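You operate a simulated robot arm through the tools that you are given. There is no shell and no other tool. Be economical: measure what you need, move in short steps, check, and stop when the job is done.

Carry out the task below with a simulated two-armed robot. There is one attempt and no reset: what you move stays moved.

## Task
Fetch the purge block and set it on the top of the blue mat. Then press the middle grey button two times. Then put one of the white cans from the lower shelf of the grey shelving on the upper shelf of the grey shelving. Then fetch the short black hose from the upper shelf of the grey shelving and set it on the studded plate. Do these in the order given. Set down upright: white can.

The check looks at the end state, three seconds after you hand in, the way a careful person would. Anything else that was tipped, shoved, dropped, spilled or broken makes it a failure.

## Robot
Two 6-joint arms with two-finger parallel grippers on one trunk, on a base that drives. Base frame: it is fixed to the floor where the robot stands at the start and does not move with it; the origin is under the middle of the robot, x ahead of it, y to its left, z up; the surface under the hand at the start is at about z = 92. Lengths are in cm, angles in degrees, forces in N, time in s.
The left shoulder is at the start at [-8.9, 17.7, 80.6], the right one opposite. With the tool pointing down near the work surface each hand reaches from about 10 to 68 cm from the robot's upright axis, wherever it stands, measured 20 degrees to its own side. Places, roughly: middle grey button [430, 80, 80]; purge block [50, 0, 100]; short black hose (9x4x4 cm) [430, 330, 120]; studded plate [425, 150, 75]; top of the blue mat (12x22 cm) [-172, 132, 80]; upper shelf of the grey shelving [390, 320, 120]; white can [425, 325, 50]. Payload 1.57 kg a hand.
The tool frame of a hand sits at the grasp point between the pads (the TCP): z along the fingers, y along the line on which they close. The tips reach 3 cm beyond it. The gripper opens to 8 cm. The fingers are 1.7 cm wide and 1.2 cm thick; the gripper's body (4 by 8.2 cm) begins 8 cm behind the TCP.
Orientation is that of the tool frame in the base frame, as [roll, pitch, yaw] about the fixed x, y, z axes, in that order (R = Rz(yaw) Ry(pitch) Rx(roll)). With the fingers straight down and closing along the base's y, the tool's x points along the base's -x, its y along +y and its z along -z.

## Interface
- The arms move only by the tool move_arm. It takes "left_increments", "right_increments" or both (then of equal length, played together; a hand with none holds still); each is a list that holds one entry, the list of rows, each a list of 7 numbers: the closure, from 0 (fully open) to 1 (shut), then the shift along the tool's x, y, z in units of 500 mm (1.0 is 500 mm), then the turn, a rotation vector about the tool's x, y, z in units of 60 degrees (1.0 is 60 degrees). In form: [[[hand, x, y, z, rx, ry, rz], ...]]. A call has 1 to 10 rows; each row is the pose to reach, as a shift and turn from the pose commanded when the call began, along the tool's axes at that moment. A call with a number of a shift or a turn outside -1 to 1 is refused whole. Each row takes 0.2 s and may step no farther than 5 cm and 8.6 degrees from the row before; otherwise, or with a gripper value out of range, the whole call is refused. Where a pose cannot be reached the arm comes as near as it can. A force on the tool above 40 N (or 10 N above the force at the start of the call, whichever is more), or a blocked arm, ends the call early, and 0.2 s more pass. Each finger travels about 7.2 cm/s and halts on what it meets, pressing with about 33 N; the grip force reading is that of the motor and also rises with nothing between the fingers. The clock runs only during rows and for 0.2 s after the last one: add rows that repeat a pose to give the fingers time. The reply holds the time, the measured pose of the TCP, the force on the tool along the base axes, the opening and the grip force, in the units named above and with some noise, with the torque about the TCP (base axes, N m) and any sound that the robot's microphone picked up.
- Cameras (640 x 400 px; columns grow to the right, rows downward): "scene" is now at [3.77, -0.47, 153.03]; the picture's right is [-0.05, -1.00, 0.00], its down [-0.74, 0.04, -0.67] and it looks along [0.67, -0.03, -0.74] (base axes); focal length 280 px, centre (320, 200). "left" rides on the left gripper at [7.2, 0.7, -12.2] in its tool frame; the picture's right is [-0.09, 1.00, 0.00], its down [-0.84, -0.08, -0.54] and it looks along [-0.54, -0.05, 0.84] (tool axes); focal length 238 px, centre (320, 200). "right" rides on the right gripper at [7.2, -0.7, -12.2] in its tool frame; the picture's right is [0.09, 1.00, 0.00], its down [-0.84, 0.08, -0.54] and it looks along [-0.54, 0.05, 0.84] (tool axes); focal length 238 px, centre (320, 200). There is no depth. A picture from a camera that has moved, and an enlarged one, comes with that camera's place and axes in the base frame and with its lens.
- camera(camera): a new picture of that camera. The clock stands still meanwhile.
- move_column(by): slides the trunk up (or, below 0, down) by that many cm; the arms and the scene camera ride with it, the base frame stays. It gives what a move gives, with no picture.
- drive_base(legs): drives the robot by 1 to 6 legs, each [ahead, left, turn to the left] in cm, cm and degrees, along the robot's own axes; the way and the turn of a leg run together, so that a leg with both is an arc; at most 150 cm and 180 degrees a leg. The arms and the cameras ride along, it lands a little off, and it stops where it bumps. It gives what a move gives.
- head_to(pan, tilt): turns the head with the scene camera to pan (to the left, within 143 degrees either way) and tilt (down, from -29 to 69), counted from straight ahead of the robot. It gives what a move gives.
- close_up(camera, box): a new picture of the part [left, top, right, bottom] of that camera's present view, enlarged. The clock stands still meanwhile.
- close_job(): hands the job in; it is judged then, once.

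Go step by step. Nothing tells you exact positions but the pictures and the camera data: compare them with the known pose of the tool, close in by small moves and look again before you grip or let go. The budget is 165 turns and 122 pictures, counting those below and the enlarged ones. Unless the task says otherwise, let go and move clear before handing in, and close with one line.

The tools are called after "Request:" as name(argument=value, ...) on one line, values as JSON. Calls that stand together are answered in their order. move_arm: Moves the arms, as the interface text tells. Its arguments: {"type":"object","properties":{"left_increments":{"type":"array","items":{"type":"array","items":{"type":"array","items":{"type":"number"}}}},"right_increments":{"type":"array","items":{"type":"array","items":{"type":"array","items":{"type":"number"}}}}},"required":[]} The other tools are called the same way: move_column (by) slides the trunk up or down; drive_base (legs) drives the base; head_to (pan, tilt) turns the head that bears the scene camera; camera (camera) takes a picture; close_up (camera, box) takes an enlarged picture of a part of a camera's view; close_job () hands the job in.

At the start:

```text
time_s: 0.0
left_tcp_pos: [36.95, 18.82, 112.03]
left_orientation: [179.9, -0.1, 180.0]
left_contact_force: [0.2, 0.1, -0.6]
left_wrist_torque: [0.0, -0.01, 0.0]
left_width: 8.0
left_grasp_force: 0.0
right_tcp_pos: [44.66, -16.25, 112.08]
right_orientation: [180.0, 0.0, -180.0]
right_contact_force: [-0.3, 0.1, 0.3]
right_wrist_torque: [0.0, 0.01, 0.0]
right_width: 8.01
right_grasp_force: 0.0
trunk travel left (down, up): [-25.0, 7.8]
robot x, y, heading: [0.01, -0.04, -0.2]
head pan, tilt: [-2.7, 48.0]
```

scene: 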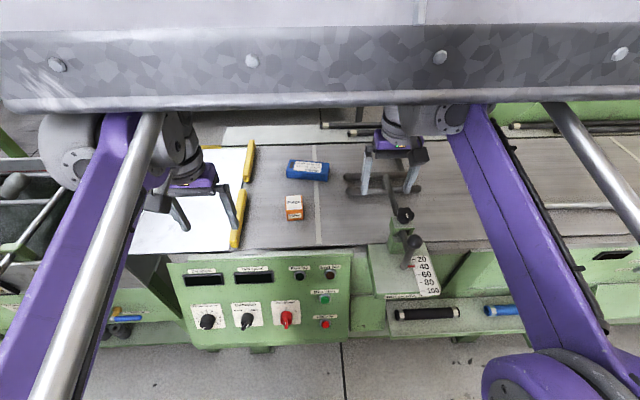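
right: 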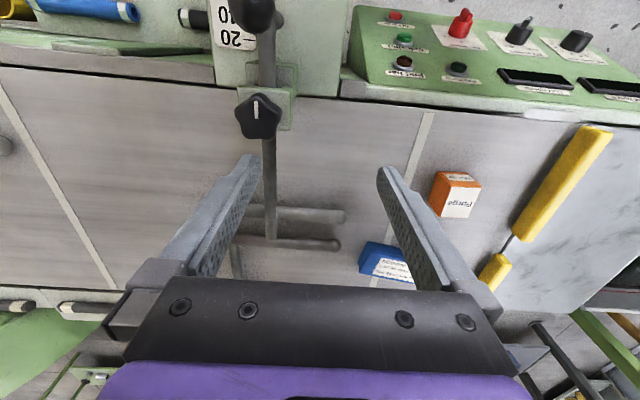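
left: 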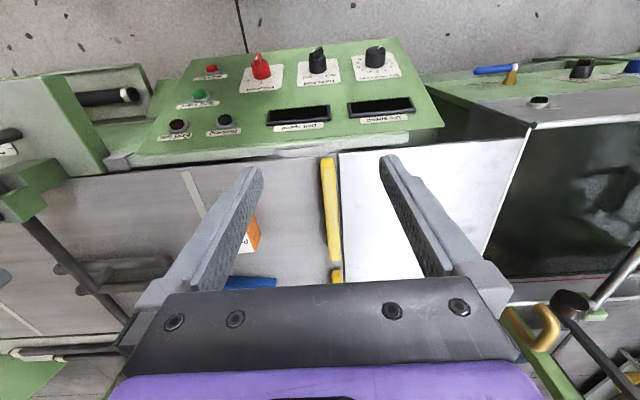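

I see an orange block labelled something like "Purge" and a blue one on the table; I'll read the labels first.

Request:
close_up(camera="scene", box=[240, 130, 400, 230])

Request:
close_up(camera="right", box=[340, 150, 500, 300])

```text
4.00 times, centred on (320, 180) of scene
camera zoom: at [3.77, -0.47, 153.03], right [-0.05, -1.0, 0.0], down [-0.74, 0.04, -0.67], along [0.67, -0.03, -0.74], focal length 1121 px, centre (320, 280)
```

zoom: 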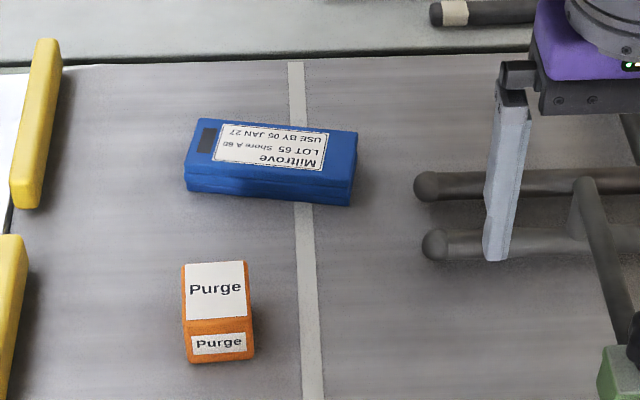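

```text
2.67 times, centred on (420, 225) of right
camera zoom: at [37.41, -16.87, 124.41], right [-0.09, 1.0, 0.0], down [0.84, 0.08, 0.54], along [0.54, 0.05, -0.84], focal length 636 px, centre (53, 133)
```

zoom: 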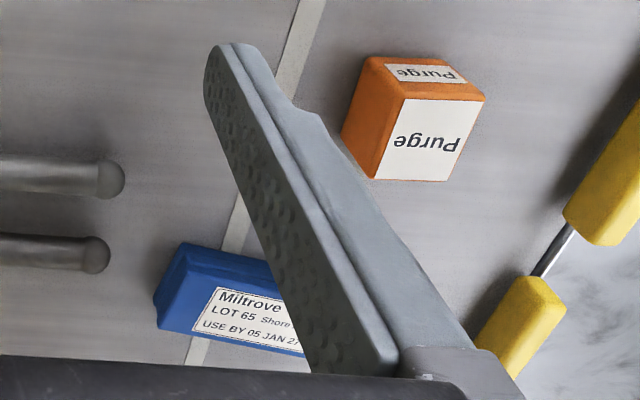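

The purge block is the orange one, roughly at (53.6, 4.3), top about z 96.7. I'll bring the left hand above it and look.

Request:
move_arm(left_increments=[[[0, -0.066, -0.058, 0, 0, 0, 0], [0, -0.132, -0.116, 0, 0, 0, 0], [0, -0.198, -0.174, 0.02, 0, 0, 0], [0, -0.264, -0.232, 0.05, 0, 0, 0], [0, -0.332, -0.29, 0.08, 0, 0, 0], [0, -0.332, -0.29, 0.08, 0, 0, 0]]])

Request:
camera(camera="left")

Request:
camera(camera="scene")

```text
time_s: 1.4
left_tcp_pos: [53.35, 4.47, 108.04]
left_orientation: [-180.0, 0.0, -180.0]
left_contact_force: [0.4, -0.7, -0.3]
left_wrist_torque: [-0.03, -0.07, 0.03]
left_width: 8.01
left_grasp_force: 0.0
right_tcp_pos: [44.6, -16.25, 112.13]
right_orientation: [180.0, 0.1, 179.9]
right_contact_force: [-0.3, -0.5, 0.7]
right_wrist_torque: [-0.05, 0.01, 0.0]
right_width: 8.03
right_grasp_force: 0.1
trunk travel left (down, up): [-25.0, 7.8]
robot x, y, heading: [0.27, -0.2, -0.1]
head pan, tilt: [-2.7, 48.0]
```

```text
116 pictures are left
camera left: at [46.16, 5.17, 120.3], right [0.09, 1.0, 0.0], down [0.84, -0.08, 0.54], along [0.54, -0.05, -0.84], focal length 238 px, centre (320, 200)
```

left: 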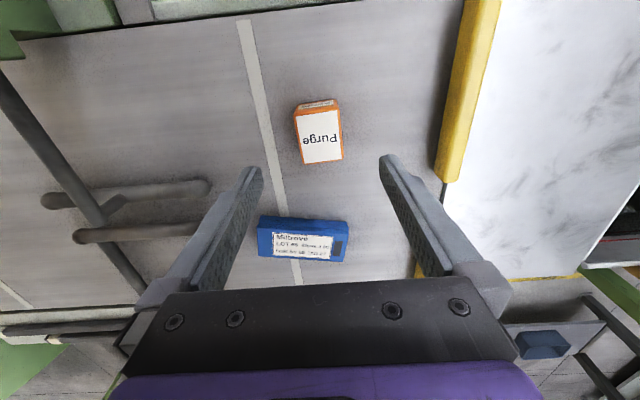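

```text
115 pictures are left
camera scene: at [3.66, -0.42, 153.04], right [-0.05, -1.0, 0.0], down [-0.74, 0.04, -0.67], along [0.67, -0.03, -0.74], focal length 280 px, centre (320, 200)
```

scene: 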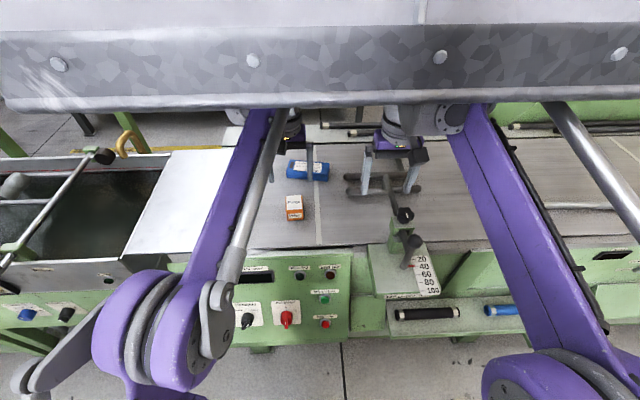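

The hand is above the block with yaw aligned. I descend to TCP z≈96 and close.

Request:
move_arm(left_increments=[[[0, -0.008, 0.004, 0.08, 0, 0, 0], [0, -0.008, 0.004, 0.16, 0, 0, 0], [0, -0.008, 0.004, 0.21, 0, 0, 0], [0, -0.008, 0.004, 0.24, 0, 0, 0], [0, -0.008, 0.004, 0.24, 0, 0, 0]]])

Request:
camera(camera="left")

```text
time_s: 2.6
left_tcp_pos: [53.84, 4.59, 96.1]
left_orientation: [180.0, 0.0, -180.0]
left_contact_force: [0.1, 0.5, 0.2]
left_wrist_torque: [-0.02, 0.02, 0.03]
left_width: 8.01
left_grasp_force: 0.1
right_tcp_pos: [44.72, -16.22, 111.97]
right_orientation: [-179.9, 0.0, 180.0]
right_contact_force: [-0.4, -0.1, 0.0]
right_wrist_torque: [0.0, -0.03, 0.02]
right_width: 8.01
right_grasp_force: 0.1
trunk travel left (down, up): [-25.0, 7.8]
robot x, y, heading: [-0.03, -0.22, 0.0]
head pan, tilt: [-2.7, 48.0]
```

```text
114 pictures are left
camera left: at [46.68, 5.37, 108.28], right [0.09, 1.0, 0.0], down [0.84, -0.08, 0.54], along [0.54, -0.05, -0.84], focal length 238 px, centre (320, 200)
```

left: 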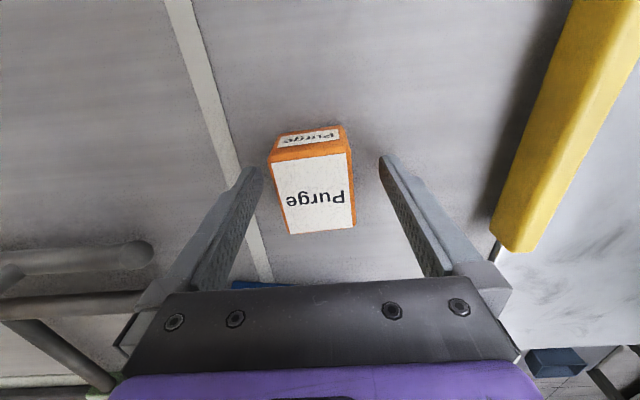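

Well centred; closing, then lifting.

Request:
move_arm(left_increments=[[[1, 0, 0, 0, 0, 0, 0], [1, 0, 0, 0, 0, 0, 0], [1, 0, 0, 0, 0, 0, 0], [1, 0, 0, 0, 0, 0, 0], [1, 0, 0, -0.05, 0, 0, 0], [1, 0, 0, -0.12, 0, 0, 0], [1, 0, 0, -0.2, 0, 0, 0], [1, 0, 0, -0.28, 0, 0, 0]]])

Request:
camera(camera="left")

Request:
head_to(pan=140, tilt=25)

Request:
camera(camera="scene")

Request:
head_to(pan=90, tilt=30)

Request:
camera(camera="scene")

```text
time_s: 4.4
left_tcp_pos: [53.94, 4.69, 110.18]
left_orientation: [-179.9, 0.1, -180.0]
left_contact_force: [0.7, 0.0, -0.6]
left_wrist_torque: [0.0, -0.01, 0.01]
left_width: 4.55
left_grasp_force: 33.0
right_tcp_pos: [44.68, -16.26, 112.08]
right_orientation: [-179.9, -0.1, -179.9]
right_contact_force: [0.4, 0.2, 0.5]
right_wrist_torque: [-0.04, 0.0, -0.01]
right_width: 7.99
right_grasp_force: 0.1
trunk travel left (down, up): [-25.0, 7.8]
robot x, y, heading: [0.2, 0.14, 0.0]
head pan, tilt: [-2.7, 48.0]
```

```text
113 pictures are left
camera left: at [46.74, 5.43, 122.35], right [0.09, 1.0, 0.0], down [0.84, -0.08, 0.54], along [0.54, -0.05, -0.84], focal length 238 px, centre (320, 200)
```

left: 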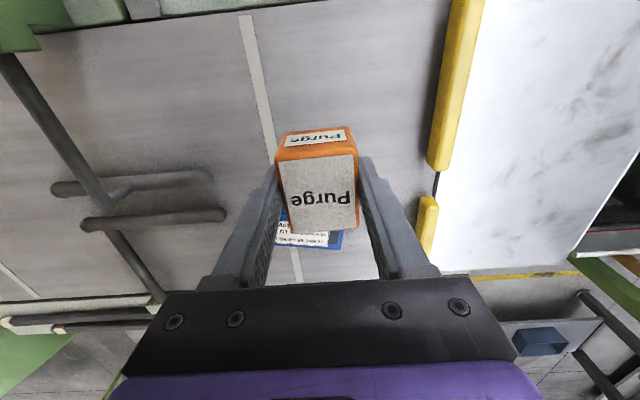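

```text
time_s: 6.7
left_tcp_pos: [53.98, 4.63, 110.0]
left_orientation: [-180.0, 0.0, 180.0]
left_contact_force: [0.1, 0.0, -0.5]
left_wrist_torque: [0.02, -0.04, 0.02]
left_width: 4.56
left_grasp_force: 33.1
right_tcp_pos: [44.61, -16.2, 112.07]
right_orientation: [-180.0, 0.0, -180.0]
right_contact_force: [1.4, 0.4, 0.1]
right_wrist_torque: [-0.03, -0.04, 0.0]
right_width: 7.98
right_grasp_force: 0.0
trunk travel left (down, up): [-25.0, 7.8]
robot x, y, heading: [-0.14, -0.18, 0.1]
head pan, tilt: [140.0, 25.0]
```

```text
112 pictures are left
camera scene: at [-11.15, 5.83, 156.51], right [0.64, 0.77, 0.0], down [0.32, -0.27, -0.91], along [-0.69, 0.58, -0.42], focal length 280 px, centre (320, 200)
```

scene: 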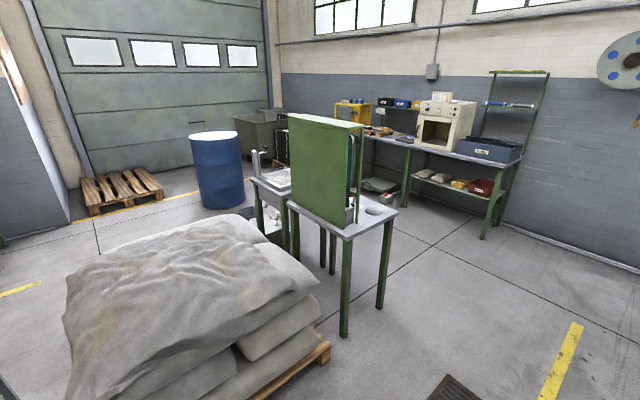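

```text
time_s: 7.8
left_tcp_pos: [53.84, 4.62, 110.0]
left_orientation: [180.0, 0.0, -179.9]
left_contact_force: [-0.5, -0.1, -0.8]
left_wrist_torque: [0.0, -0.02, -0.01]
left_width: 4.56
left_grasp_force: 32.8
right_tcp_pos: [44.59, -16.16, 112.17]
right_orientation: [-179.9, 0.0, -180.0]
right_contact_force: [0.8, -0.3, 0.1]
right_wrist_torque: [0.02, 0.01, -0.02]
right_width: 7.97
right_grasp_force: 0.0
trunk travel left (down, up): [-25.0, 7.8]
robot x, y, heading: [0.14, -0.14, 0.1]
head pan, tilt: [90.0, 30.0]
```

```text
111 pictures are left
camera scene: at [-4.1, 8.94, 155.71], right [1.0, 0.0, 0.0], down [0.0, -0.5, -0.87], along [0.0, 0.87, -0.5], focal length 280 px, centre (320, 200)
```

scene: 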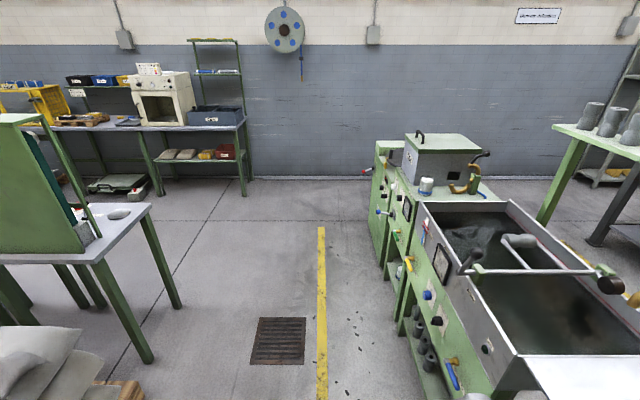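

The block is gripped at 4.56 cm. The mat lies behind the green panel on a table at around (-172, 132), best approached from its far (+y) side. I raise and tuck both arms, then back off.

Request:
move_arm(left_increments=[[[1, 0, 0, -0.08, 0, 0, 0], [1, 0.06, 0.02, -0.14, 0, 0, 0], [1, 0.13, 0.06, -0.18, 0, 0, 0], [1, 0.2, 0.1, -0.2, 0, 0, 0], [1, 0.28, 0.14, -0.2, 0, 0, 0], [1, 0.34, 0.2, -0.2, 0, 0, 0]]], right_increments=[[[0, 0, 0, -0.08, 0, 0, 0], [0, 0, 0, -0.14, 0, 0, 0], [0, 0.04, 0, -0.16, 0, 0, 0], [0, 0.08, 0, -0.16, 0, 0, 0], [0, 0.12, 0, -0.16, 0, 0, 0], [0, 0.16, 0, -0.16, 0, 0, 0]]])

Request:
head_to(pan=0, tilt=50)

Request:
drive_base(legs=[[-45, 0, 0], [0, 0, 90]])

Request:
camera(camera="scene")

```text
time_s: 8.5
left_tcp_pos: [52.14, 4.81, 114.27]
left_orientation: [179.8, 0.1, 179.9]
left_contact_force: [-0.5, -0.1, -1.0]
left_wrist_torque: [0.01, 0.02, 0.02]
left_width: 4.52
left_grasp_force: 32.6
right_tcp_pos: [46.02, -16.45, 112.96]
right_orientation: [179.8, 0.0, 179.8]
right_contact_force: [0.0, 0.3, 0.2]
right_wrist_torque: [0.03, 0.01, 0.03]
right_width: 7.98
right_grasp_force: 0.0
trunk travel left (down, up): [-25.0, 7.8]
robot x, y, heading: [-0.06, 0.12, -0.2]
head pan, tilt: [90.0, 30.0]
stopped in row 3 (right hand): the arm was blocked; the commanded pose is now the measured one
```

```text
time_s: 10.2
left_tcp_pos: [52.06, 4.78, 114.22]
left_orientation: [179.8, 0.0, 179.8]
left_contact_force: [0.2, -0.3, -1.1]
left_wrist_torque: [0.01, 0.04, 0.02]
left_width: 4.57
left_grasp_force: 33.0
right_tcp_pos: [46.22, -16.45, 112.8]
right_orientation: [179.9, 0.0, 179.9]
right_contact_force: [0.2, 0.2, 0.7]
right_wrist_torque: [-0.02, 0.04, 0.04]
right_width: 7.99
right_grasp_force: 0.0
trunk travel left (down, up): [-25.0, 7.8]
robot x, y, heading: [-0.37, -0.15, -0.1]
head pan, tilt: [0.0, 50.0]
```

```text
time_s: 16.7
left_tcp_pos: [-49.53, 52.56, 115.08]
left_orientation: [-179.9, -0.1, -90.5]
left_contact_force: [-0.7, 0.6, -0.6]
left_wrist_torque: [-0.02, 0.02, 0.01]
left_width: 4.53
left_grasp_force: 33.2
right_tcp_pos: [-28.33, 46.4, 113.94]
right_orientation: [179.9, 0.0, -90.4]
right_contact_force: [0.1, 0.1, 0.0]
right_wrist_torque: [0.0, -0.01, -0.01]
right_width: 8.0
right_grasp_force: 0.1
trunk travel left (down, up): [-25.0, 7.8]
robot x, y, heading: [-44.74, 0.22, 89.5]
head pan, tilt: [0.0, 50.0]
```

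```text
110 pictures are left
camera scene: at [-44.92, 3.84, 152.76], right [1.0, -0.01, 0.0], down [-0.01, -0.77, -0.64], along [0.01, 0.64, -0.77], focal length 280 px, centre (320, 200)
```

scene: 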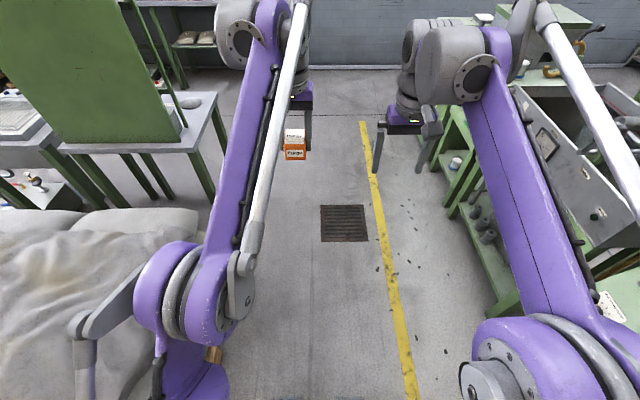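

The way along the aisle is clear. I drive forward past the table and then look left.

Request:
drive_base(legs=[[100, 0, 0], [105, 0, 0.5]])

Request:
head_to(pan=95, tilt=25)

Request:
camera(camera="scene")

```text
time_s: 26.9
left_tcp_pos: [-47.66, 257.79, 115.15]
left_orientation: [180.0, 0.0, -90.1]
left_contact_force: [-0.2, -0.3, 0.0]
left_wrist_torque: [0.0, -0.02, -0.01]
left_width: 4.54
left_grasp_force: 32.6
right_tcp_pos: [-26.43, 251.83, 113.91]
right_orientation: [-180.0, 0.0, -89.9]
right_contact_force: [-0.6, -0.7, 0.0]
right_wrist_torque: [0.03, -0.01, -0.04]
right_width: 8.0
right_grasp_force: 0.2
trunk travel left (down, up): [-25.0, 7.8]
robot x, y, heading: [-42.31, 205.63, 90.1]
head pan, tilt: [0.0, 50.0]
```

```text
time_s: 28.6
left_tcp_pos: [-47.67, 257.7, 114.99]
left_orientation: [180.0, 0.0, -90.0]
left_contact_force: [0.3, -0.6, -0.6]
left_wrist_torque: [0.03, 0.01, 0.0]
left_width: 4.56
left_grasp_force: 32.8
right_tcp_pos: [-26.34, 251.98, 113.91]
right_orientation: [179.9, 0.0, -89.9]
right_contact_force: [-0.2, 0.0, 0.1]
right_wrist_torque: [-0.03, -0.01, 0.02]
right_width: 8.01
right_grasp_force: 0.0
trunk travel left (down, up): [-25.0, 7.8]
robot x, y, heading: [-42.61, 205.41, 89.9]
head pan, tilt: [95.0, 25.0]
```

```text
109 pictures are left
camera scene: at [-51.71, 200.68, 156.51], right [-0.08, 1.0, 0.0], down [0.42, 0.04, -0.91], along [-0.9, -0.08, -0.42], focal length 280 px, centre (320, 200)
```

scene: 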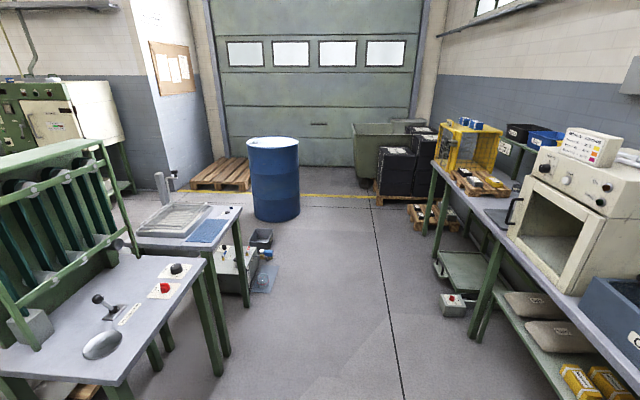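

The blue mat is at about (-173, 130), 22 cm long along x, with a free aisle in front of it. I turn and drive along the aisle, then face it.

Request:
drive_base(legs=[[0, 0, 90], [137, 0, 0], [0, 0, 90]])

Request:
head_to(pan=0, tilt=45)

Request:
camera(camera="scene")

```text
time_s: 43.1
left_tcp_pos: [-173.93, 151.82, 115.13]
left_orientation: [-180.0, 0.0, 90.3]
left_contact_force: [0.2, -0.7, -0.6]
left_wrist_torque: [-0.01, -0.01, -0.01]
left_width: 4.57
left_grasp_force: 32.8
right_tcp_pos: [-195.45, 157.56, 113.95]
right_orientation: [-179.9, -0.1, 90.4]
right_contact_force: [-0.5, 0.1, -0.5]
right_wrist_torque: [-0.02, -0.01, 0.02]
right_width: 8.02
right_grasp_force: 0.2
trunk travel left (down, up): [-25.0, 7.8]
robot x, y, heading: [-179.36, 204.14, -89.8]
head pan, tilt: [95.0, 25.0]
```

```text
time_s: 44.8
left_tcp_pos: [-173.93, 151.93, 115.02]
left_orientation: [180.0, 0.0, 90.4]
left_contact_force: [0.4, -0.7, -0.6]
left_wrist_torque: [-0.01, 0.01, 0.04]
left_width: 4.52
left_grasp_force: 33.4
right_tcp_pos: [-195.38, 157.44, 113.88]
right_orientation: [180.0, 0.0, 90.5]
right_contact_force: [-0.6, 0.1, -0.5]
right_wrist_torque: [0.0, -0.01, 0.03]
right_width: 8.01
right_grasp_force: 0.0
trunk travel left (down, up): [-25.0, 7.8]
robot x, y, heading: [-179.88, 203.63, -89.5]
head pan, tilt: [0.0, 45.0]
```

```text
108 pictures are left
camera scene: at [-179.7, 199.81, 153.45], right [-1.0, -0.01, 0.0], down [0.0, 0.71, -0.71], along [0.0, -0.71, -0.71], focal length 280 px, centre (320, 200)
```

scene: 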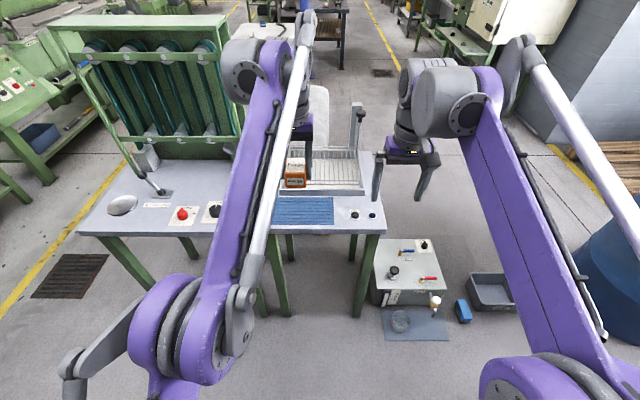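

The mat spans about x -184…-162, y 125…138. I advance 20 cm so the hand is above it, then view.

Request:
drive_base(legs=[[20, 0, 0]])

Request:
camera(camera="left")

Request:
camera(camera="scene")

```text
time_s: 46.4
left_tcp_pos: [-173.96, 131.79, 115.04]
left_orientation: [180.0, 0.0, 90.3]
left_contact_force: [-0.2, -0.4, -1.2]
left_wrist_torque: [0.05, 0.0, 0.01]
left_width: 4.54
left_grasp_force: 33.2
right_tcp_pos: [-195.42, 137.5, 113.96]
right_orientation: [180.0, 0.0, 90.6]
right_contact_force: [0.0, 0.5, 0.7]
right_wrist_torque: [0.02, -0.01, 0.02]
right_width: 8.0
right_grasp_force: 0.0
trunk travel left (down, up): [-25.0, 7.8]
robot x, y, heading: [-179.71, 184.12, -89.6]
head pan, tilt: [0.0, 45.0]
```

```text
107 pictures are left
camera left: at [-173.32, 139.11, 127.31], right [1.0, -0.09, 0.0], down [-0.07, -0.84, 0.54], along [-0.05, -0.54, -0.84], focal length 238 px, centre (320, 200)
```

left: 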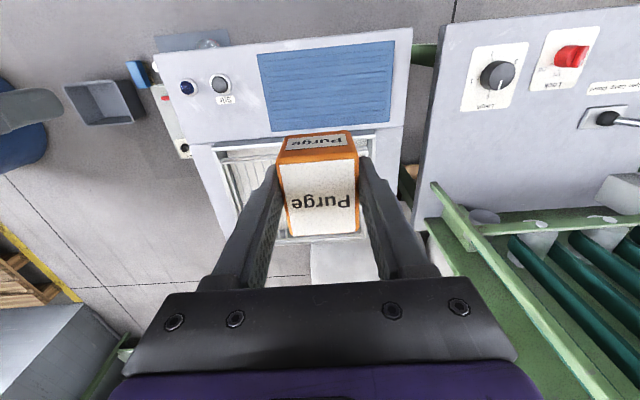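

```text
106 pictures are left
camera scene: at [-179.61, 179.7, 153.45], right [-1.0, 0.0, 0.0], down [0.0, 0.71, -0.71], along [0.0, -0.71, -0.71], focal length 280 px, centre (320, 200)
```

scene: 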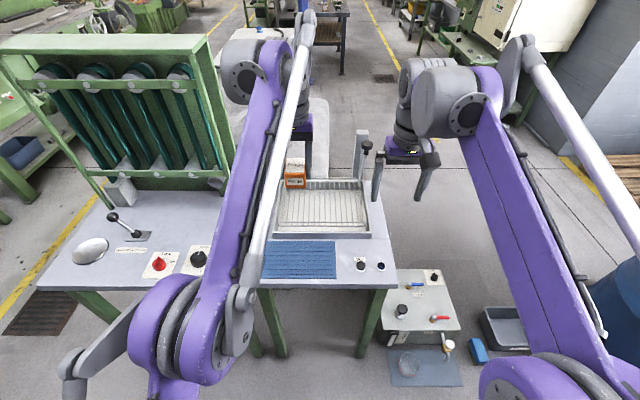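

Mat centre ≈ (-172.5, 132.5). I descend to a few cm above it and look.

Request:
move_arm(left_increments=[[[1, 0.007, 0.014, 0.08, 0, 0, 0], [1, 0.014, 0.028, 0.16, 0, 0, 0], [1, 0.014, 0.028, 0.24, 0, 0, 0], [1, 0.014, 0.028, 0.32, 0, 0, 0], [1, 0.014, 0.028, 0.4, 0, 0, 0], [1, 0.014, 0.028, 0.48, 0, 0, 0], [1, 0.014, 0.028, 0.54, 0, 0, 0], [1, 0.014, 0.028, 0.54, 0, 0, 0]]])

Request:
camera(camera="left")

Request:
camera(camera="scene")

```text
time_s: 48.2
left_tcp_pos: [-172.69, 132.56, 88.06]
left_orientation: [-180.0, 0.0, 90.4]
left_contact_force: [0.0, 0.1, -0.4]
left_wrist_torque: [-0.01, 0.01, 0.0]
left_width: 4.53
left_grasp_force: 33.3
right_tcp_pos: [-195.43, 137.43, 114.0]
right_orientation: [180.0, 0.1, 90.5]
right_contact_force: [-0.1, 0.4, 1.3]
right_wrist_torque: [-0.01, -0.01, -0.04]
right_width: 8.03
right_grasp_force: 0.0
trunk travel left (down, up): [-25.0, 7.8]
robot x, y, heading: [-179.5, 184.08, -89.6]
head pan, tilt: [0.0, 45.0]
```

```text
105 pictures are left
camera left: at [-171.99, 139.85, 100.33], right [1.0, -0.09, 0.0], down [-0.07, -0.84, 0.54], along [-0.05, -0.54, -0.84], focal length 238 px, centre (320, 200)
```

left: 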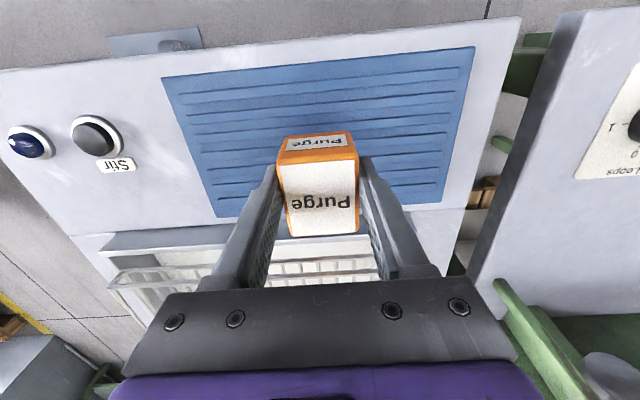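

```text
104 pictures are left
camera scene: at [-179.61, 179.74, 153.45], right [-1.0, 0.0, 0.0], down [0.0, 0.71, -0.71], along [0.0, -0.71, -0.71], focal length 280 px, centre (320, 200)
```

scene: 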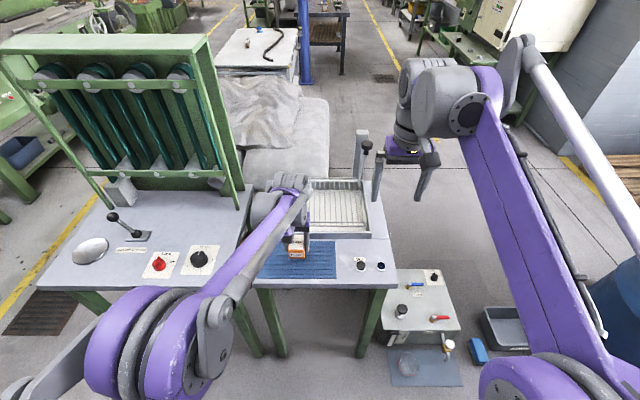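

Centred over the mat. I lower gently to just about contact.

Request:
move_arm(left_increments=[[[1, 0, 0, 0.03, 0, 0, 0], [1, 0, 0, 0.055, 0, 0, 0], [1, 0, 0, 0.065, 0, 0, 0], [1, 0, 0, 0.072, 0, 0, 0], [1, 0, 0, 0.072, 0, 0, 0]]])

Request:
camera(camera="left")

Request:
close_up(camera="scene", box=[230, 180, 390, 300])

```text
time_s: 49.4
left_tcp_pos: [-172.54, 132.51, 84.6]
left_orientation: [180.0, 0.2, 90.3]
left_contact_force: [-1.2, -7.3, 28.6]
left_wrist_torque: [-0.12, 0.08, -0.03]
left_width: 4.53
left_grasp_force: 32.3
right_tcp_pos: [-195.32, 137.57, 114.0]
right_orientation: [-179.9, 0.2, 90.5]
right_contact_force: [0.1, 0.0, -0.6]
right_wrist_torque: [0.01, -0.02, -0.02]
right_width: 8.01
right_grasp_force: 0.1
trunk travel left (down, up): [-25.0, 7.8]
robot x, y, heading: [-179.15, 183.65, -89.9]
head pan, tilt: [0.0, 45.0]
```

```text
103 pictures are left
camera left: at [-171.95, 139.89, 96.85], right [1.0, -0.09, 0.0], down [-0.07, -0.84, 0.54], along [-0.05, -0.54, -0.84], focal length 238 px, centre (320, 200)
```

left: 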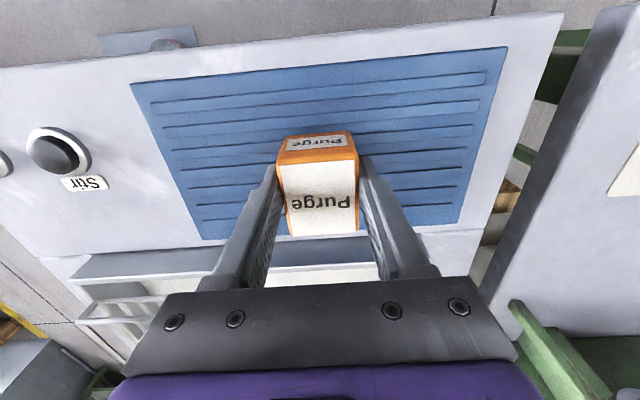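

```text
3.33 times, centred on (310, 240) of scene
camera zoom: at [-179.64, 179.86, 153.48], right [-1.0, 0.0, 0.0], down [0.0, 0.71, -0.71], along [0.0, -0.71, -0.71], focal length 934 px, centre (353, 67)
```

zoom: 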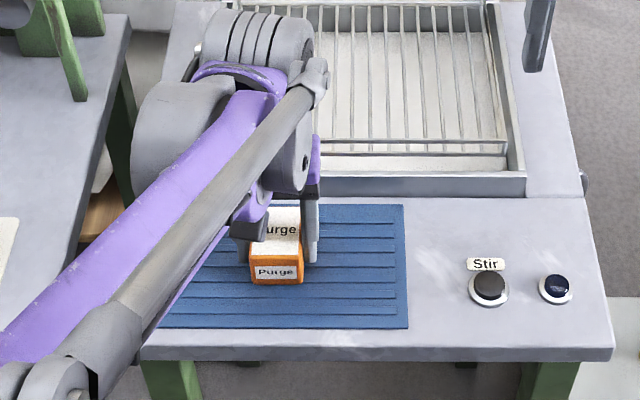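

In contact with the mat. I relieve the pressure slightly, open, and retreat upward.

Request:
move_arm(left_increments=[[[1, 0, 0, -0.005, 0, 0, 0], [0, 0, 0, -0.005, 0, 0, 0], [0, 0, 0, -0.005, 0, 0, 0], [0, 0, 0, -0.005, 0, 0, 0], [0, 0, 0, -0.06, 0, 0, 0], [0, 0, 0, -0.14, 0, 0, 0], [0, 0, 0, -0.23, 0, 0, 0], [0, 0, 0, -0.32, 0, 0, 0], [0, 0, 0, -0.41, 0, 0, 0], [0, 0, 0, -0.5, 0, 0, 0]]])

Request:
camera(camera="left")

```text
time_s: 51.6
left_tcp_pos: [-172.5, 132.49, 109.81]
left_orientation: [180.0, 0.1, 90.3]
left_contact_force: [0.4, 0.7, 0.6]
left_wrist_torque: [-0.01, -0.03, -0.03]
left_width: 8.02
left_grasp_force: 0.1
right_tcp_pos: [-195.37, 137.47, 113.98]
right_orientation: [180.0, 0.0, 90.6]
right_contact_force: [-0.5, -0.6, 0.1]
right_wrist_torque: [0.01, 0.0, -0.02]
right_width: 8.01
right_grasp_force: 0.0
trunk travel left (down, up): [-25.0, 7.8]
robot x, y, heading: [-179.55, 184.15, -89.9]
head pan, tilt: [0.0, 45.0]
```

```text
101 pictures are left
camera left: at [-171.85, 139.86, 121.88], right [1.0, -0.09, 0.0], down [-0.07, -0.84, 0.54], along [-0.05, -0.54, -0.84], focal length 238 px, centre (320, 200)
```

left: 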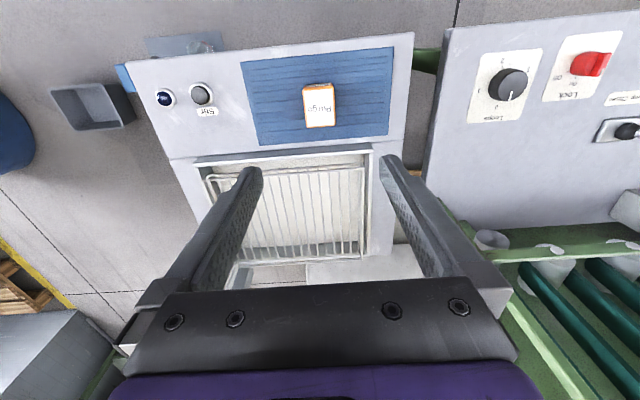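

The purge block rests on the mat. Now I back off, turn to face +x, and drive back down the aisle to look at the far side.

Request:
drive_base(legs=[[-20, 0, 0], [0, 0, 90], [135, 0, 0]])

Request:
head_to(pan=0, tilt=20)

Request:
camera(camera="scene")

```text
time_s: 63.4
left_tcp_pos: [5.71, 213.28, 109.71]
left_orientation: [180.0, 0.0, -179.0]
left_contact_force: [0.7, 0.3, -0.3]
left_wrist_torque: [-0.03, -0.01, 0.0]
left_width: 8.0
left_grasp_force: 0.0
right_tcp_pos: [1.0, 190.37, 113.93]
right_orientation: [-180.0, 0.0, -178.7]
right_contact_force: [-0.8, -0.3, 0.3]
right_wrist_torque: [0.02, -0.03, 0.01]
right_width: 8.04
right_grasp_force: 0.0
trunk travel left (down, up): [-25.0, 7.8]
robot x, y, heading: [-45.56, 206.03, 0.8]
head pan, tilt: [0.0, 45.0]
```

```text
time_s: 64.3
left_tcp_pos: [5.59, 213.28, 109.58]
left_orientation: [180.0, 0.0, -178.9]
left_contact_force: [0.3, 0.9, 0.1]
left_wrist_torque: [0.02, 0.01, 0.0]
left_width: 8.01
left_grasp_force: 0.0
right_tcp_pos: [0.93, 190.3, 113.93]
right_orientation: [180.0, 0.0, -178.9]
right_contact_force: [-0.1, -0.7, -0.8]
right_wrist_torque: [-0.04, 0.01, -0.01]
right_width: 7.98
right_grasp_force: 0.0
trunk travel left (down, up): [-25.0, 7.8]
robot x, y, heading: [-45.7, 205.18, 0.8]
head pan, tilt: [0.0, 20.0]
```

```text
100 pictures are left
camera scene: at [-40.47, 205.59, 157.31], right [0.02, -1.0, 0.0], down [-0.34, -0.01, -0.94], along [0.94, 0.02, -0.34], focal length 280 px, centre (320, 200)
```

scene: 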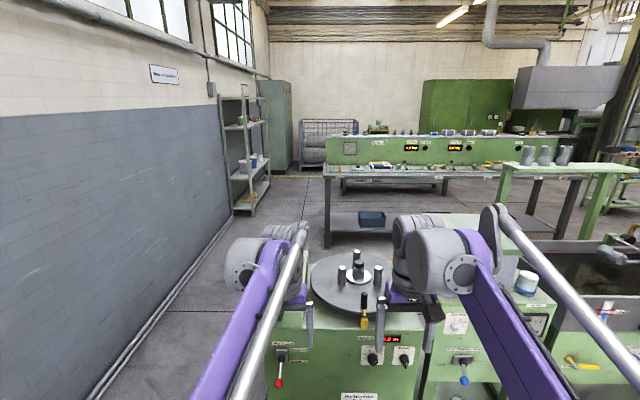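

The grey shelving stands ahead left along the wall near x 340–430. I shift left into the passage beside the machine and drive on.

Request:
drive_base(legs=[[0, 76, -0.8], [110, 0, 0]])

Request:
camera(camera="scene")

Request:
head_to(pan=-40, tilt=15)

Request:
camera(camera="scene")

```text
time_s: 76.5
left_tcp_pos: [115.13, 287.25, 109.61]
left_orientation: [179.9, 0.0, 179.8]
left_contact_force: [-0.1, 0.3, 0.3]
left_wrist_torque: [0.0, 0.02, 0.0]
left_width: 7.99
left_grasp_force: 0.1
right_tcp_pos: [109.94, 264.46, 113.98]
right_orientation: [180.0, 0.0, 179.8]
right_contact_force: [-1.0, 0.8, -0.5]
right_wrist_torque: [0.01, -0.02, -0.04]
right_width: 8.01
right_grasp_force: 0.1
trunk travel left (down, up): [-25.0, 7.8]
robot x, y, heading: [63.36, 280.42, -0.6]
head pan, tilt: [0.0, 20.0]
```

```text
99 pictures are left
camera scene: at [68.79, 280.59, 157.31], right [0.0, -1.0, 0.0], down [-0.34, 0.0, -0.94], along [0.94, 0.0, -0.34], focal length 280 px, centre (320, 200)
```

scene: 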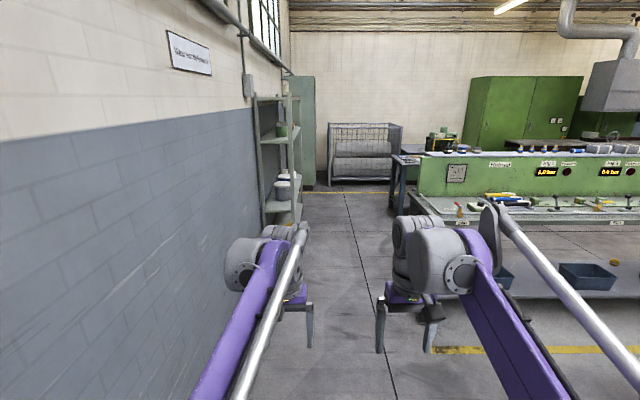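

```text
time_s: 77.6
left_tcp_pos: [114.99, 287.23, 109.66]
left_orientation: [-180.0, 0.0, 179.7]
left_contact_force: [-1.1, 0.0, 0.3]
left_wrist_torque: [0.02, 0.02, 0.01]
left_width: 7.99
left_grasp_force: 0.0
right_tcp_pos: [109.88, 264.54, 113.94]
right_orientation: [180.0, 0.0, 179.9]
right_contact_force: [-1.1, 0.9, -0.3]
right_wrist_torque: [0.01, -0.02, 0.05]
right_width: 8.0
right_grasp_force: 0.0
trunk travel left (down, up): [-25.0, 7.8]
robot x, y, heading: [63.71, 280.37, -0.3]
head pan, tilt: [-40.0, 15.0]
```

```text
98 pictures are left
camera scene: at [66.6, 274.6, 158.13], right [-0.65, -0.76, 0.0], down [-0.2, 0.17, -0.97], along [0.74, -0.62, -0.26], focal length 280 px, centre (320, 200)
```

scene: 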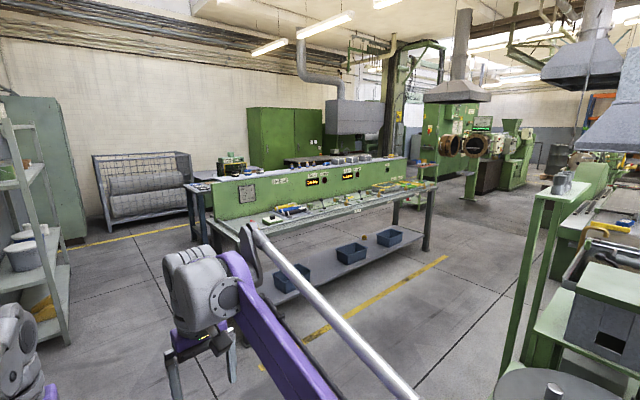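

The button and studded plate are behind the green panel, on a bench reached from the far (+x) side. I drive along y≈255 between island and shelving.

Request:
drive_base(legs=[[90, -26, 0.3], [130, 0, 0]])

Request:
head_to(pan=-20, tilt=25)

Request:
camera(camera="scene")

Request:
head_to(pan=35, tilt=30)

Request:
camera(camera="scene")

```text
time_s: 88.6
left_tcp_pos: [335.13, 262.39, 109.58]
left_orientation: [179.9, 0.1, -179.9]
left_contact_force: [-0.3, 0.2, 0.7]
left_wrist_torque: [0.0, -0.02, 0.02]
left_width: 7.99
left_grasp_force: 0.0
right_tcp_pos: [330.16, 239.49, 113.89]
right_orientation: [-180.0, 0.0, -179.6]
right_contact_force: [-0.8, -0.1, -0.2]
right_wrist_torque: [0.02, 0.01, 0.0]
right_width: 8.01
right_grasp_force: 0.1
trunk travel left (down, up): [-25.0, 7.8]
robot x, y, heading: [283.57, 255.54, 0.1]
head pan, tilt: [-40.0, 15.0]
```

```text
time_s: 89.5
left_tcp_pos: [335.15, 262.35, 109.57]
left_orientation: [179.9, -0.1, -179.9]
left_contact_force: [0.0, 0.0, 0.7]
left_wrist_torque: [0.04, 0.0, -0.02]
left_width: 8.0
left_grasp_force: 0.0
right_tcp_pos: [330.1, 239.57, 113.85]
right_orientation: [179.9, 0.0, -179.6]
right_contact_force: [-0.6, 0.0, 0.0]
right_wrist_torque: [0.01, -0.01, 0.01]
right_width: 8.0
right_grasp_force: 0.1
trunk travel left (down, up): [-25.0, 7.8]
robot x, y, heading: [283.93, 255.52, 0.5]
head pan, tilt: [-20.0, 25.0]
```

```text
97 pictures are left
camera scene: at [288.27, 252.24, 156.51], right [-0.34, -0.94, 0.0], down [-0.4, 0.14, -0.91], along [0.85, -0.31, -0.42], focal length 280 px, centre (320, 200)
```

scene: 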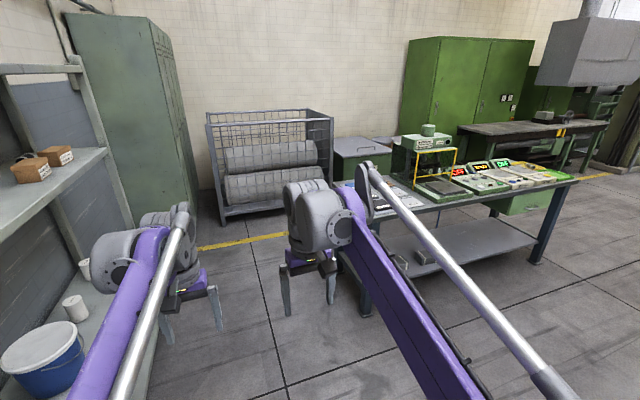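

```text
time_s: 90.7
left_tcp_pos: [335.18, 262.37, 109.61]
left_orientation: [-180.0, 0.0, -180.0]
left_contact_force: [-0.2, 0.1, 0.4]
left_wrist_torque: [-0.01, 0.02, 0.0]
left_width: 8.0
left_grasp_force: 0.1
right_tcp_pos: [330.08, 239.57, 113.83]
right_orientation: [180.0, 0.0, -179.8]
right_contact_force: [-0.2, -0.2, -0.3]
right_wrist_torque: [0.01, 0.0, 0.0]
right_width: 7.99
right_grasp_force: 0.1
trunk travel left (down, up): [-25.0, 7.8]
robot x, y, heading: [283.75, 255.2, -0.0]
head pan, tilt: [35.0, 30.0]
```

```text
96 pictures are left
camera scene: at [287.03, 260.58, 155.71], right [0.57, -0.82, 0.0], down [-0.41, -0.29, -0.87], along [0.71, 0.5, -0.5], focal length 280 px, centre (320, 200)
```

scene: 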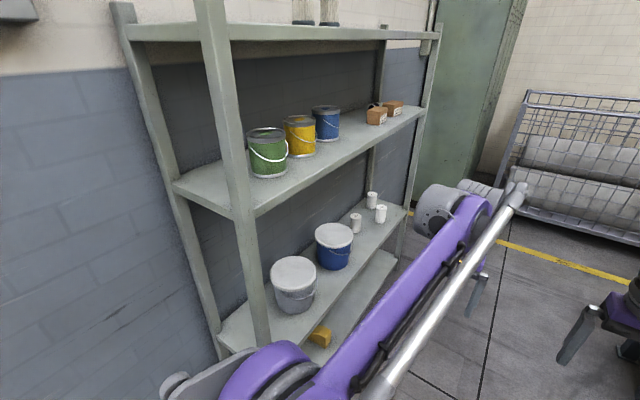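

White cans and buckets are on the lower shelf; the bench with indicators is to the right, its near legs at x≈412. I check the gap between this bench and the panel bench.

Request:
head_to(pan=-65, tilt=30)

Request:
camera(camera="scene")

```text
time_s: 92.5
left_tcp_pos: [335.14, 262.42, 109.53]
left_orientation: [-180.0, 0.0, -180.0]
left_contact_force: [-0.5, -0.4, -0.3]
left_wrist_torque: [0.0, -0.01, -0.04]
left_width: 7.99
left_grasp_force: 0.0
right_tcp_pos: [330.04, 239.57, 113.89]
right_orientation: [-180.0, 0.0, -179.7]
right_contact_force: [-0.8, -0.2, 0.2]
right_wrist_torque: [-0.01, -0.03, 0.02]
right_width: 8.0
right_grasp_force: 0.3
trunk travel left (down, up): [-25.0, 7.8]
robot x, y, heading: [283.74, 255.49, 0.1]
head pan, tilt: [-65.0, 30.0]
```

```text
95 pictures are left
camera scene: at [283.46, 247.2, 155.71], right [-0.91, -0.42, 0.0], down [-0.21, 0.45, -0.87], along [0.37, -0.78, -0.5], focal length 280 px, centre (320, 200)
```

scene: 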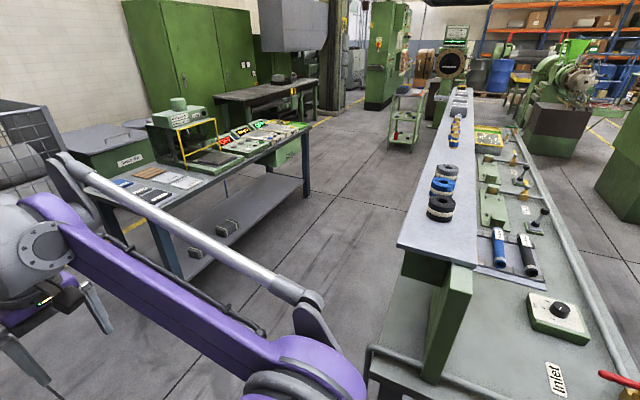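

The aisle between x≈290 and 405 is wide enough. I go ahead to x≈345, then strafe right keeping heading +x and inspect the bench.

Request:
drive_base(legs=[[62, -5, 0], [0, -100, 0]])

Request:
head_to(pan=-25, tilt=40)

Request:
camera(camera="scene")

```text
time_s: 104.6
left_tcp_pos: [396.2, 157.59, 109.59]
left_orientation: [179.9, 0.0, 179.5]
left_contact_force: [-0.6, 0.7, -0.4]
left_wrist_torque: [-0.01, 0.01, -0.02]
left_width: 7.98
left_grasp_force: 0.1
right_tcp_pos: [391.03, 134.82, 113.88]
right_orientation: [180.0, 0.0, 179.6]
right_contact_force: [0.3, -0.8, 0.4]
right_wrist_torque: [-0.02, -0.03, -0.02]
right_width: 7.96
right_grasp_force: 0.1
trunk travel left (down, up): [-25.0, 7.8]
robot x, y, heading: [344.78, 150.97, -0.7]
head pan, tilt: [-65.0, 30.0]
```

```text
time_s: 105.6
left_tcp_pos: [396.18, 157.54, 109.55]
left_orientation: [179.9, 0.0, 179.5]
left_contact_force: [-0.2, -0.5, 0.6]
left_wrist_torque: [0.0, -0.02, -0.01]
left_width: 8.01
left_grasp_force: 0.1
right_tcp_pos: [391.0, 134.64, 113.9]
right_orientation: [-179.9, 0.0, 179.7]
right_contact_force: [-0.4, 0.1, 0.1]
right_wrist_torque: [-0.03, 0.01, 0.02]
right_width: 7.99
right_grasp_force: 0.2
trunk travel left (down, up): [-25.0, 7.8]
robot x, y, heading: [344.79, 151.36, -0.7]
head pan, tilt: [-25.0, 40.0]
```

```text
94 pictures are left
camera scene: at [348.29, 147.5, 154.18], right [-0.43, -0.9, 0.0], down [-0.58, 0.28, -0.77], along [0.69, -0.33, -0.64], focal length 280 px, centre (320, 200)
```

scene: 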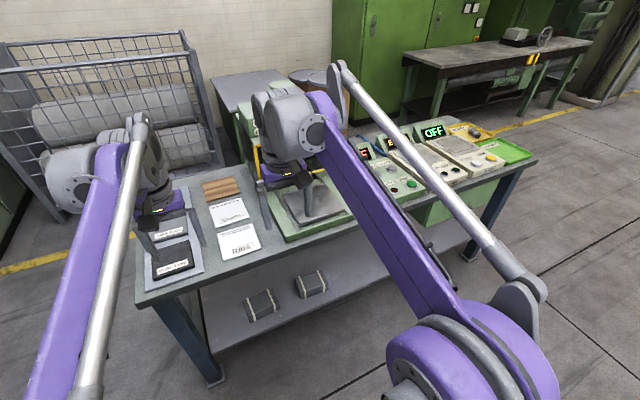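

Devices with displays lie further right. I back up slightly for clearance and strafe right to face them.

Request:
drive_base(legs=[[-8, 0, 0.7], [0, -70, 0]])

Request:
head_to(pan=0, tilt=35)

Request:
camera(camera="scene")

```text
time_s: 112.8
left_tcp_pos: [388.31, 88.58, 109.59]
left_orientation: [-180.0, -0.1, -179.9]
left_contact_force: [0.6, -0.2, 1.2]
left_wrist_torque: [-0.02, 0.01, 0.02]
left_width: 8.01
left_grasp_force: 0.0
right_tcp_pos: [383.13, 65.77, 113.88]
right_orientation: [-180.0, 0.0, -179.8]
right_contact_force: [-0.1, 0.7, 0.6]
right_wrist_torque: [0.03, -0.01, -0.04]
right_width: 8.0
right_grasp_force: 0.1
trunk travel left (down, up): [-25.0, 7.8]
robot x, y, heading: [336.91, 81.77, 0.1]
head pan, tilt: [-25.0, 40.0]
```

```text
time_s: 113.7
left_tcp_pos: [388.2, 88.63, 109.64]
left_orientation: [-180.0, -0.1, -179.8]
left_contact_force: [-0.5, 0.8, -0.9]
left_wrist_torque: [0.01, 0.01, 0.0]
left_width: 7.97
left_grasp_force: 0.1
right_tcp_pos: [383.14, 65.72, 113.9]
right_orientation: [180.0, 0.0, -179.8]
right_contact_force: [-0.2, -0.5, 0.0]
right_wrist_torque: [-0.02, 0.01, -0.01]
right_width: 8.02
right_grasp_force: 0.0
trunk travel left (down, up): [-25.0, 7.8]
robot x, y, heading: [336.89, 81.4, 0.0]
head pan, tilt: [0.0, 35.0]
```

```text
93 pictures are left
camera scene: at [341.49, 81.62, 154.93], right [0.0, -1.0, 0.0], down [-0.57, 0.0, -0.82], along [0.82, 0.0, -0.57], focal length 280 px, centre (320, 200)
```

scene: 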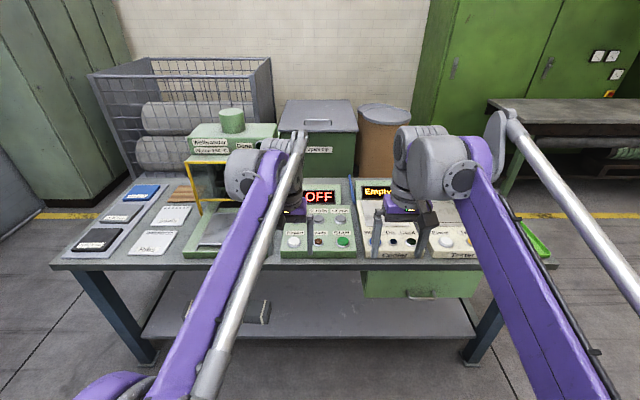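

The device under the hands has several buttons; I zoom in.

Request:
close_up(camera="scene", box=[260, 170, 420, 270])

Request:
camera(camera="left")

```text
4.00 times, centred on (340, 220) of scene
camera zoom: at [341.49, 81.62, 154.93], right [0.0, -1.0, 0.0], down [-0.57, 0.0, -0.82], along [0.82, 0.0, -0.57], focal length 1121 px, centre (240, 120)
```

zoom: 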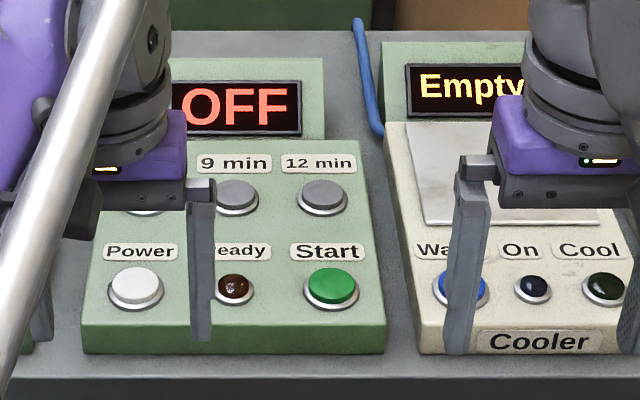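

```text
91 pictures are left
camera left: at [381.05, 89.36, 121.81], right [0.09, 1.0, 0.0], down [0.84, -0.08, 0.54], along [0.54, -0.05, -0.84], focal length 238 px, centre (320, 200)
```

left: 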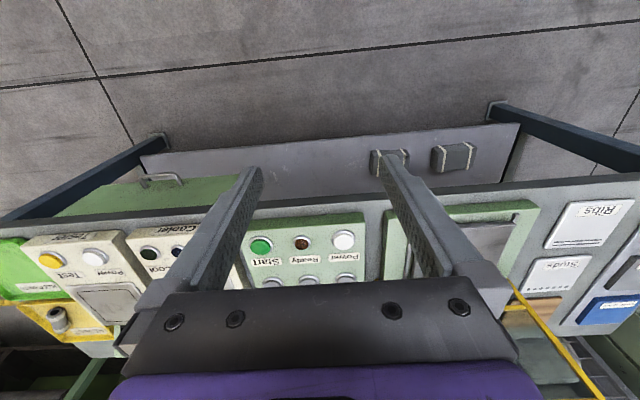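

The middle grey button ("9 min") is at about (434, 81). I drive closer so the left hand can reach it with margin.

Request:
drive_base(legs=[[0, -10, 0], [32, 0, 0]])

Request:
camera(camera="left")

Request:
camera(camera="scene")

```text
time_s: 117.0
left_tcp_pos: [420.21, 78.52, 109.52]
left_orientation: [179.9, 0.0, -180.0]
left_contact_force: [-0.1, 0.0, 0.8]
left_wrist_torque: [0.02, 0.01, -0.01]
left_width: 7.98
left_grasp_force: 0.1
right_tcp_pos: [415.18, 55.71, 113.88]
right_orientation: [180.0, -0.1, -179.8]
right_contact_force: [-0.6, 0.1, -0.4]
right_wrist_torque: [0.0, 0.02, -0.01]
right_width: 7.99
right_grasp_force: 0.1
trunk travel left (down, up): [-25.0, 7.8]
robot x, y, heading: [368.57, 71.89, 0.1]
head pan, tilt: [0.0, 35.0]
```

```text
90 pictures are left
camera left: at [413.04, 79.29, 121.81], right [0.09, 1.0, 0.0], down [0.84, -0.08, 0.54], along [0.54, -0.05, -0.84], focal length 238 px, centre (320, 200)
```

left: 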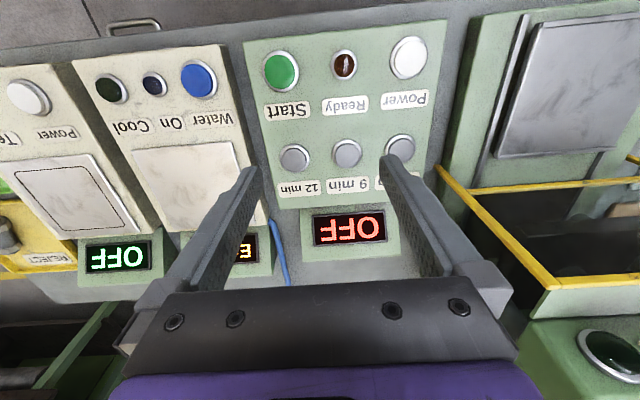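

```text
89 pictures are left
camera scene: at [373.49, 71.58, 154.93], right [0.0, -1.0, 0.0], down [-0.57, 0.0, -0.82], along [0.82, 0.0, -0.57], focal length 280 px, centre (320, 200)
```

scene: 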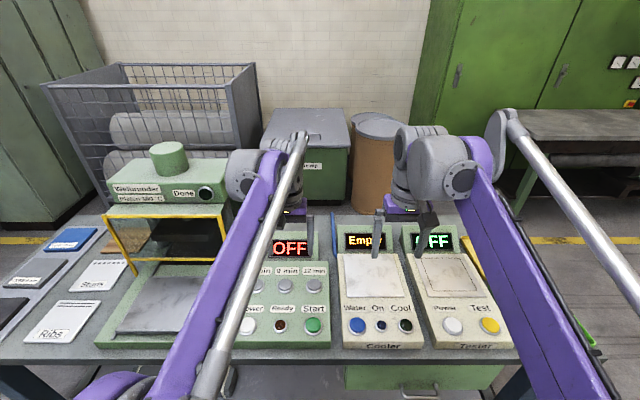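

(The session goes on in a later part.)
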